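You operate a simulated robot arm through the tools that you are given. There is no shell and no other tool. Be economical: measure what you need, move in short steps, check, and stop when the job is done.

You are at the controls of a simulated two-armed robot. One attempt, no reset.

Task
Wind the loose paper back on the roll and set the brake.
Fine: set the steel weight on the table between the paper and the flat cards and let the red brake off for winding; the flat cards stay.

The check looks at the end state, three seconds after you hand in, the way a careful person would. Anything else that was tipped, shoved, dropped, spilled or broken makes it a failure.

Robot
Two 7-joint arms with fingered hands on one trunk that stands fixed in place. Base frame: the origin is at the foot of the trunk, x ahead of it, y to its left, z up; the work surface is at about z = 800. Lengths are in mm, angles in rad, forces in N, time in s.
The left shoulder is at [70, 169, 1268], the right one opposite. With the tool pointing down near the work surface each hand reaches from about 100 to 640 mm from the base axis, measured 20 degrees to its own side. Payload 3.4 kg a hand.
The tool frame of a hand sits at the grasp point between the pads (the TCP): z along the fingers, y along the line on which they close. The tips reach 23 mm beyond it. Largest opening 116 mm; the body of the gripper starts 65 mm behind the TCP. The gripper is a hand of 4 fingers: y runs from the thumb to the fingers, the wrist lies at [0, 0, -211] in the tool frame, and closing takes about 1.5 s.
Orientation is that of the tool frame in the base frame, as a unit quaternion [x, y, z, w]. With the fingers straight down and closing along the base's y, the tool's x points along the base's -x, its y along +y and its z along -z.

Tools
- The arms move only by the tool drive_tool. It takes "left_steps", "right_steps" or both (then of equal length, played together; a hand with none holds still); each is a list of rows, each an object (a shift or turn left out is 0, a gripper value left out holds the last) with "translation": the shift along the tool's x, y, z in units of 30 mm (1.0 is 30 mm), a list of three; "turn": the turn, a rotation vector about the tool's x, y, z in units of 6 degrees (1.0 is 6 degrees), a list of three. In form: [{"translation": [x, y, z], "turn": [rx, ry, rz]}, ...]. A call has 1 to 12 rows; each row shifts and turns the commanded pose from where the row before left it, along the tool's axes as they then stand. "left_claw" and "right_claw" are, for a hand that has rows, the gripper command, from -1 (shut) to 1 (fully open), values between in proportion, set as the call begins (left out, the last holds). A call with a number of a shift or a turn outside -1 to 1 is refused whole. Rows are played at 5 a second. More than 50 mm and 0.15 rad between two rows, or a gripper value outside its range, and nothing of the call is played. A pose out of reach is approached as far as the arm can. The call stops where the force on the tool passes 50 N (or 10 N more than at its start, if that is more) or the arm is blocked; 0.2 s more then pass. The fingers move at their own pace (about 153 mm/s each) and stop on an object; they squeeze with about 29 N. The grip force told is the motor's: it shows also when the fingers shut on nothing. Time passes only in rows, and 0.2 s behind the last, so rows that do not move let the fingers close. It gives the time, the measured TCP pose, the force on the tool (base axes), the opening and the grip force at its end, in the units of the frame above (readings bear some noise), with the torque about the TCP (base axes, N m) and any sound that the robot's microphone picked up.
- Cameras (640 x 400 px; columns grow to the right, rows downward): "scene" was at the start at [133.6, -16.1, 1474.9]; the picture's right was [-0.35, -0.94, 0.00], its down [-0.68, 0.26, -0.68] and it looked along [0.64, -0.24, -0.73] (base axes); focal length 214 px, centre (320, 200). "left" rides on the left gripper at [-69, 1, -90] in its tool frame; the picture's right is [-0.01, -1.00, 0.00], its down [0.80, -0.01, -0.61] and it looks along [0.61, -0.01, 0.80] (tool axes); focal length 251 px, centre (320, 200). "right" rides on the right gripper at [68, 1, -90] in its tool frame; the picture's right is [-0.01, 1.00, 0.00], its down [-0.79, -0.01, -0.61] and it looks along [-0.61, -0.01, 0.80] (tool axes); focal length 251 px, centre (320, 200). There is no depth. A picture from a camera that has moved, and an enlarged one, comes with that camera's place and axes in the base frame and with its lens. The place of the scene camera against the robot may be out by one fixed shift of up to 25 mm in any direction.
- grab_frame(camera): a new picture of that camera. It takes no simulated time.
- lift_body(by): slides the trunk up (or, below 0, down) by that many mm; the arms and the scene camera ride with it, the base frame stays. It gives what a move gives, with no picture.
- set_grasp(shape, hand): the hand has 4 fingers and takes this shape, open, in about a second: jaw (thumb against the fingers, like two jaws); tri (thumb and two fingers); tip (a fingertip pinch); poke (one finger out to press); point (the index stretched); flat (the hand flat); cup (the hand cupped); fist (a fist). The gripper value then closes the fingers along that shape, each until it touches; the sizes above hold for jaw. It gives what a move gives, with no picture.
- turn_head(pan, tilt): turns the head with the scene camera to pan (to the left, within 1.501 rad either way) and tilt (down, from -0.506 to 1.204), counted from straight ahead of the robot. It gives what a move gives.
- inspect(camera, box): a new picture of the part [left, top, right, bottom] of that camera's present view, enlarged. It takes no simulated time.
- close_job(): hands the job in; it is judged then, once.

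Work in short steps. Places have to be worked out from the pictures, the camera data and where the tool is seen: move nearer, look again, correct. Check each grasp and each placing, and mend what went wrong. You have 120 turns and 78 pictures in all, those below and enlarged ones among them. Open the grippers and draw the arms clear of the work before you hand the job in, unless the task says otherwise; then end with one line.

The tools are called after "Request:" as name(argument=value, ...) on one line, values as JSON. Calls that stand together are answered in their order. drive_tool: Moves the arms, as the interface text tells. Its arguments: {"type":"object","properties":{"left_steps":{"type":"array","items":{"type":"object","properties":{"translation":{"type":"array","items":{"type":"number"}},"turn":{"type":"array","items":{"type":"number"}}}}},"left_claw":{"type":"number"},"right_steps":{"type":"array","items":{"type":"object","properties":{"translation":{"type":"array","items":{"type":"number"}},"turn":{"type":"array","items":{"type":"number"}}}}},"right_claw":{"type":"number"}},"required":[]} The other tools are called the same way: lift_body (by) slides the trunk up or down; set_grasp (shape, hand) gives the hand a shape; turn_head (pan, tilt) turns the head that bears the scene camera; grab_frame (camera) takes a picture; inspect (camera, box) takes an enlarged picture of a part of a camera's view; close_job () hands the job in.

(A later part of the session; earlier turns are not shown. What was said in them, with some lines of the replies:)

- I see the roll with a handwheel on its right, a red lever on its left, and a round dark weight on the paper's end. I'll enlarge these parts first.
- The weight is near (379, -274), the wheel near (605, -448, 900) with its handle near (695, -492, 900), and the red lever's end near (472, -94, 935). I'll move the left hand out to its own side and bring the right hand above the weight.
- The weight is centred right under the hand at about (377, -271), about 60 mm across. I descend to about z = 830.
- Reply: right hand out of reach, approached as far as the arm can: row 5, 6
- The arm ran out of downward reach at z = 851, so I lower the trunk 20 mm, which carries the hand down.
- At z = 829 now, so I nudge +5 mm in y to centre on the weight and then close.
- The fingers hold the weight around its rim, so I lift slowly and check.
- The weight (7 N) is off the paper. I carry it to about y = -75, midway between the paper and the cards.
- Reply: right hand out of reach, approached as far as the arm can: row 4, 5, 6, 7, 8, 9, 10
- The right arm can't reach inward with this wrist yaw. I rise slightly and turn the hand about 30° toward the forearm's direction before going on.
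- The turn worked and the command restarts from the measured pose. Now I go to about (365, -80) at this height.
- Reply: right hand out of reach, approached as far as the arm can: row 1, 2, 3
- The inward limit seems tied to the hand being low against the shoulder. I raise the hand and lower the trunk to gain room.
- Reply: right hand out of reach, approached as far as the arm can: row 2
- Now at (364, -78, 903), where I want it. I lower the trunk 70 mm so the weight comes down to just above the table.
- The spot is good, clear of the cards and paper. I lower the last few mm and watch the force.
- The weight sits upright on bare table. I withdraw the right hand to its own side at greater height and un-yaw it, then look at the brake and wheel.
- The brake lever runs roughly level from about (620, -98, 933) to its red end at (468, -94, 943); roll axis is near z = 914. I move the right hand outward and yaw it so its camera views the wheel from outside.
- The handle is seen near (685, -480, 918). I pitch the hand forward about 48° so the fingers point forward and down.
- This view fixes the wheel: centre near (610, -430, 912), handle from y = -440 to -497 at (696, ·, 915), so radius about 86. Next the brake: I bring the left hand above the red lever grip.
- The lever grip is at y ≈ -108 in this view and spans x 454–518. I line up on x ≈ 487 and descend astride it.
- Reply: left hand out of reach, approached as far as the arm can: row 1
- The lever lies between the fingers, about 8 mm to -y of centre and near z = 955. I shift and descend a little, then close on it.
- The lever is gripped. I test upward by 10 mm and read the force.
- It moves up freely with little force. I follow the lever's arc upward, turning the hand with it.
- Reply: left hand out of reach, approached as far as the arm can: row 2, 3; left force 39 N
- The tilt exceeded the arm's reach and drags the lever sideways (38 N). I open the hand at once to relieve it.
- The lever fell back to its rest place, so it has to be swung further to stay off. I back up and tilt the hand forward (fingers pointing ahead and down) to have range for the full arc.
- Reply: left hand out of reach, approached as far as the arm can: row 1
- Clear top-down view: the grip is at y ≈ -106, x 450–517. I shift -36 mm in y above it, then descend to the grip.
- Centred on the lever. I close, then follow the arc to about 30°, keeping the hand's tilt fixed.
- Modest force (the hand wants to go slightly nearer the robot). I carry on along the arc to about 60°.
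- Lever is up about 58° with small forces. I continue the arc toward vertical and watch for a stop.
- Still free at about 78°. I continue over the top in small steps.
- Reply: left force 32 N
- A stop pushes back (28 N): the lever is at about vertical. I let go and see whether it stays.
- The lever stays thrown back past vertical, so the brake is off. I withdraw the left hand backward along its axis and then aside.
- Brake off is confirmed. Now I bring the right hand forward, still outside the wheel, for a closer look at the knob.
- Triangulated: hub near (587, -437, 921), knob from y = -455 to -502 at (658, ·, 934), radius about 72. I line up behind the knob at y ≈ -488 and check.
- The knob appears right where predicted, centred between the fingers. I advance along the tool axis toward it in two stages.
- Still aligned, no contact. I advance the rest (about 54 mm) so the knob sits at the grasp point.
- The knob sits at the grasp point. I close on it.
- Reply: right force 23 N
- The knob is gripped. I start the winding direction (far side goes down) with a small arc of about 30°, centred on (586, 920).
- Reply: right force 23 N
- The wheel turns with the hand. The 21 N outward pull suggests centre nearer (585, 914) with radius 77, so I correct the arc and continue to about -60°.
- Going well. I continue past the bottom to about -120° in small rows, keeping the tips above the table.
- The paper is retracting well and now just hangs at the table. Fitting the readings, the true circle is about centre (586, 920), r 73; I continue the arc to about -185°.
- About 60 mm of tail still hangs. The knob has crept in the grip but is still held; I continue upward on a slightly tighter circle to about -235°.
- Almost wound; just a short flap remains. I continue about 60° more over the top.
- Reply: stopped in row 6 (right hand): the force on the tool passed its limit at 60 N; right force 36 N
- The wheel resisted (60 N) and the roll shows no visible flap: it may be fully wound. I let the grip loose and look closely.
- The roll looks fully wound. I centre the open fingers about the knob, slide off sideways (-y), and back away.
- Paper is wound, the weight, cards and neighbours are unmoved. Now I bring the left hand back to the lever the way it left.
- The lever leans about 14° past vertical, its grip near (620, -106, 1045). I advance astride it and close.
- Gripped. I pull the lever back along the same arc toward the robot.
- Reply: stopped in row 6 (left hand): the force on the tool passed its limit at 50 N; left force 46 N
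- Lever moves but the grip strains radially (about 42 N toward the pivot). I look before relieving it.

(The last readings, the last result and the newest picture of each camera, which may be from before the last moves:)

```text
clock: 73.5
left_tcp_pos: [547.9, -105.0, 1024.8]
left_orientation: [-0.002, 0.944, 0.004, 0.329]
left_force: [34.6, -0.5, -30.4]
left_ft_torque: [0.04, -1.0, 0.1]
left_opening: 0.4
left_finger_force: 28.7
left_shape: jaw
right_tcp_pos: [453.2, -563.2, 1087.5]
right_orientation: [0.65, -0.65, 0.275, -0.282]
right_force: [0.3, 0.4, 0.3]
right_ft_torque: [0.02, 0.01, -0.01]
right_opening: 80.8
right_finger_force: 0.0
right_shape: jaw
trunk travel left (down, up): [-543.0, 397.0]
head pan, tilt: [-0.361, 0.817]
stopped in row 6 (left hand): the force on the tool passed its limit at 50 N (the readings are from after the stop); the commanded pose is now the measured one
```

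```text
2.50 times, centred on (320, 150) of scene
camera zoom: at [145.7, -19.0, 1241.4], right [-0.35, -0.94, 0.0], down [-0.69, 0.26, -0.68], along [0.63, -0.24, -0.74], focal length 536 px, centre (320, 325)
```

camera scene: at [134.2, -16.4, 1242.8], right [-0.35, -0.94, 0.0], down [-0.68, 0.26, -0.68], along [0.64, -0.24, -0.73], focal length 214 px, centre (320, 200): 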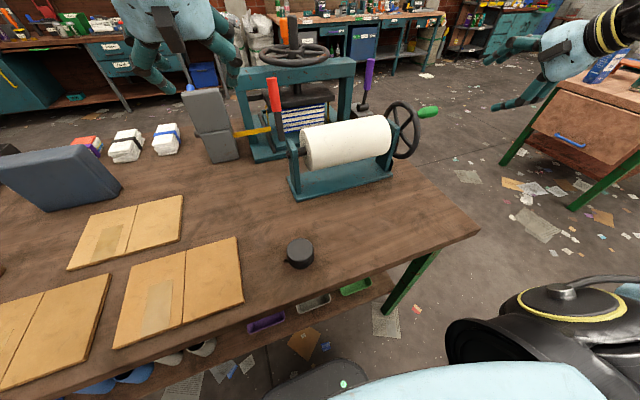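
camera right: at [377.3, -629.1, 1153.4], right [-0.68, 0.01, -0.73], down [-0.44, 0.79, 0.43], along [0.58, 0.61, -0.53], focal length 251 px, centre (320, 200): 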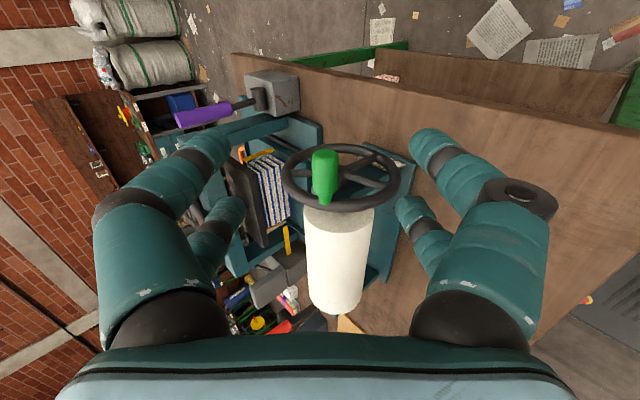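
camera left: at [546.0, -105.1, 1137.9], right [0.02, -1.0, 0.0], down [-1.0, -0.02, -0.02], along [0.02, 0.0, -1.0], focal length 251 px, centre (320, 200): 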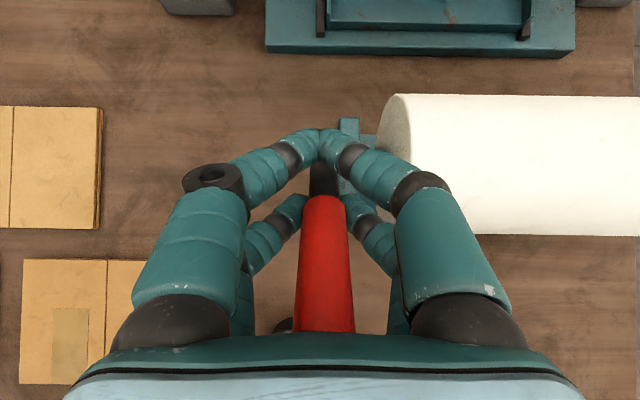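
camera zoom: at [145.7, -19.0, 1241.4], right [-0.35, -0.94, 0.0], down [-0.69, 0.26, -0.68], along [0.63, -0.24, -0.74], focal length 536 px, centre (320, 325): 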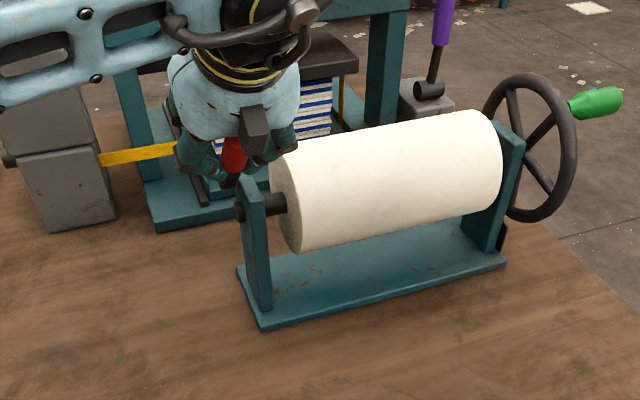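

The lever's end is leaning on the palm because the fingers closed around the thinner arm. I open the fingers to relieve that and let the palm steady the lever.

Request:
drive_tool(left_steps=[{}, {}, {}], left_claw=0.2)

Request:
grab_frame(camera="left")

```text
clock: 74.3
left_tcp_pos: [537.8, -104.8, 1032.8]
left_orientation: [-0.002, 0.942, 0.0, 0.335]
left_force: [-0.8, 0.7, 0.3]
left_ft_torque: [0.0, -0.02, -0.01]
left_opening: 69.1
left_finger_force: 0.1
left_shape: jaw
right_tcp_pos: [444.3, -559.9, 1093.8]
right_orientation: [-0.648, 0.649, -0.278, 0.284]
right_force: [-0.6, 0.2, 0.2]
right_ft_torque: [0.04, 0.0, 0.01]
right_opening: 80.8
right_finger_force: 0.0
right_shape: jaw
trunk travel left (down, up): [-543.0, 397.0]
head pan, tilt: [-0.361, 0.817]
```

```text
15 pictures are left
camera left: at [533.8, -104.2, 1145.4], right [0.01, -1.0, 0.01], down [-1.0, -0.01, -0.03], along [0.03, 0.0, -1.0], focal length 251 px, centre (320, 200)
```

left: 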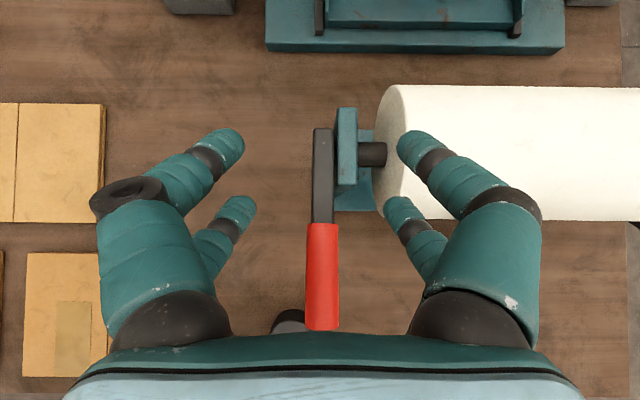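

The lever has swung down free of the hand, apparently to its set position. I withdraw the left hand and compare with the starting picture.

Request:
drive_tool(left_steps=[{"translation": [0, 0, -1]}, {"translation": [0, 0, -1]}, {"translation": [0, 0, -1]}, {"translation": [0, 1, -0.3]}, {"translation": [0, 1, 0]}, {"translation": [0, 1, 0]}, {"translation": [0, 1, 0]}, {"translation": [0, 1, 0]}, {}])

Request:
inspect(camera="scene", box=[220, 80, 420, 240])

```text
clock: 76.3
left_tcp_pos: [472.5, 45.3, 1107.9]
left_orientation: [-0.002, 0.942, 0.002, 0.335]
left_force: [-0.8, 0.4, 0.4]
left_ft_torque: [0.04, 0.01, 0.03]
left_opening: 69.0
left_finger_force: 0.0
left_shape: jaw
right_tcp_pos: [443.8, -561.3, 1094.4]
right_orientation: [-0.647, 0.649, -0.279, 0.285]
right_force: [-0.1, -0.8, 0.0]
right_ft_torque: [0.0, -0.01, 0.02]
right_opening: 80.8
right_finger_force: 0.1
right_shape: jaw
trunk travel left (down, up): [-543.0, 397.0]
head pan, tilt: [-0.361, 0.817]
```

```text
2.50 times, centred on (320, 160) of scene
camera zoom: at [133.5, -17.0, 1242.9], right [-0.35, -0.94, 0.0], down [-0.68, 0.26, -0.68], along [0.64, -0.24, -0.73], focal length 536 px, centre (320, 300)
```

zoom: 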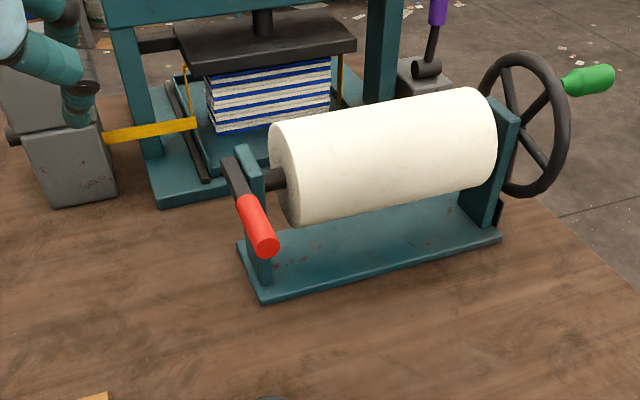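

The lever matches its starting (set) position and the paper is wound. I open both hands and draw them further back, then do a last check.

Request:
drive_tool(left_steps=[{"translation": [0, 0.8, -1]}, {"translation": [0, 0.8, -1]}, {"translation": [0, 0.8, -1]}, {"translation": [0, 0.8, -1]}, {}], right_steps=[{"translation": [0, 0, -1]}, {"translation": [0, 0, -1]}, {"translation": [0, 0, -1]}, {}, {}], left_claw=1, right_claw=1)

Request:
grab_frame(camera="scene")

Request:
inspect(camera="right", box=[200, 80, 440, 280])

Request:
inspect(camera="scene", box=[280, 100, 420, 200])

```text
clock: 77.5
left_tcp_pos: [397.4, 140.8, 1203.8]
left_orientation: [-0.003, 0.942, 0.002, 0.335]
left_force: [0.0, -0.1, 0.1]
left_ft_torque: [-0.02, 0.01, 0.01]
left_opening: 116.1
left_finger_force: 0.0
left_shape: jaw
right_tcp_pos: [376.8, -560.7, 1154.2]
right_orientation: [0.649, -0.648, 0.279, -0.285]
right_force: [-0.6, -0.4, 0.5]
right_ft_torque: [-0.01, -0.01, 0.02]
right_opening: 115.6
right_finger_force: 0.1
right_shape: jaw
trunk travel left (down, up): [-543.0, 397.0]
head pan, tilt: [-0.361, 0.817]
```

```text
13 pictures are left
camera scene: at [134.1, -16.7, 1242.8], right [-0.35, -0.94, 0.0], down [-0.68, 0.26, -0.68], along [0.64, -0.24, -0.73], focal length 214 px, centre (320, 200)
```

scene: 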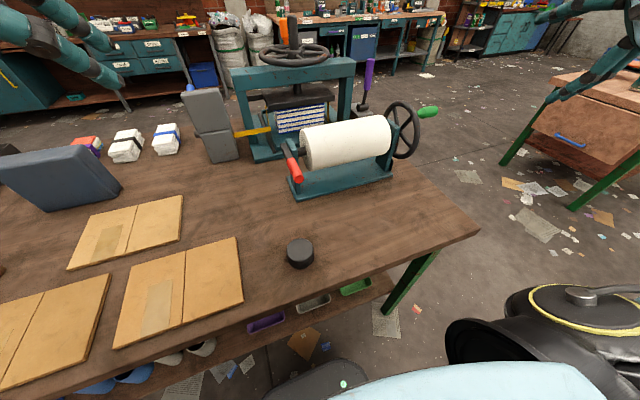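

```text
2.00 times, centred on (320, 180) of right
camera zoom: at [310.7, -629.9, 1214.0], right [-0.68, 0.01, -0.73], down [-0.44, 0.79, 0.43], along [0.58, 0.61, -0.53], focal length 503 px, centre (320, 240)
```

zoom: 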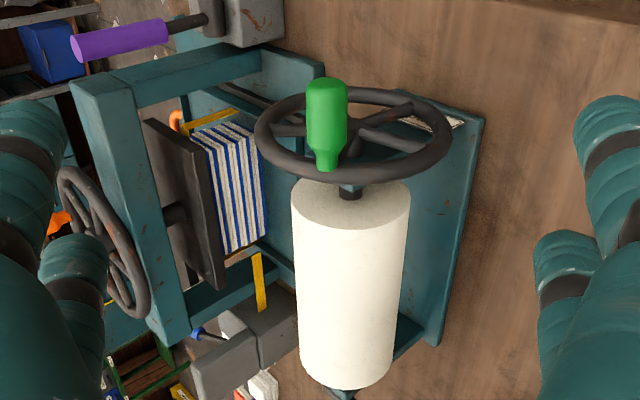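

```text
4.00 times, centred on (350, 150) of scene
camera zoom: at [134.1, -16.7, 1242.8], right [-0.35, -0.94, 0.0], down [-0.68, 0.26, -0.68], along [0.64, -0.24, -0.73], focal length 858 px, centre (200, 400)
```

zoom: 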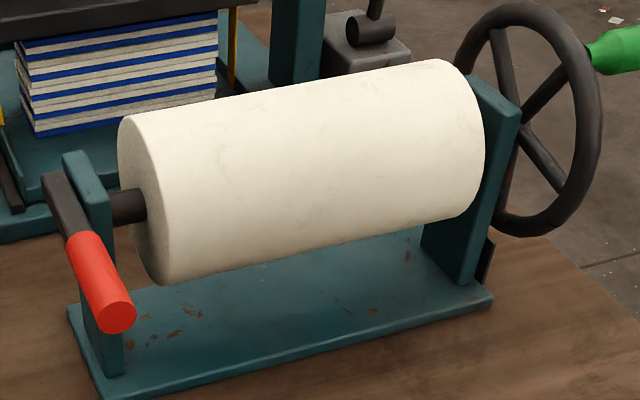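

The paper is fully on the roll, the brake lever is back in its set position, the weight stands between the roll and the cards, and nothing else has moved. Both hands are open and clear, so I hand in.

Request:
close_job()

```text
The job is handed in.
```

The loose paper is wound fully back on the roll. The red brake lever is back where it started, which I took to be the set position. The steel weight stands on the table between the paper and the flat cards, and in the last pictures nothing else had moved.
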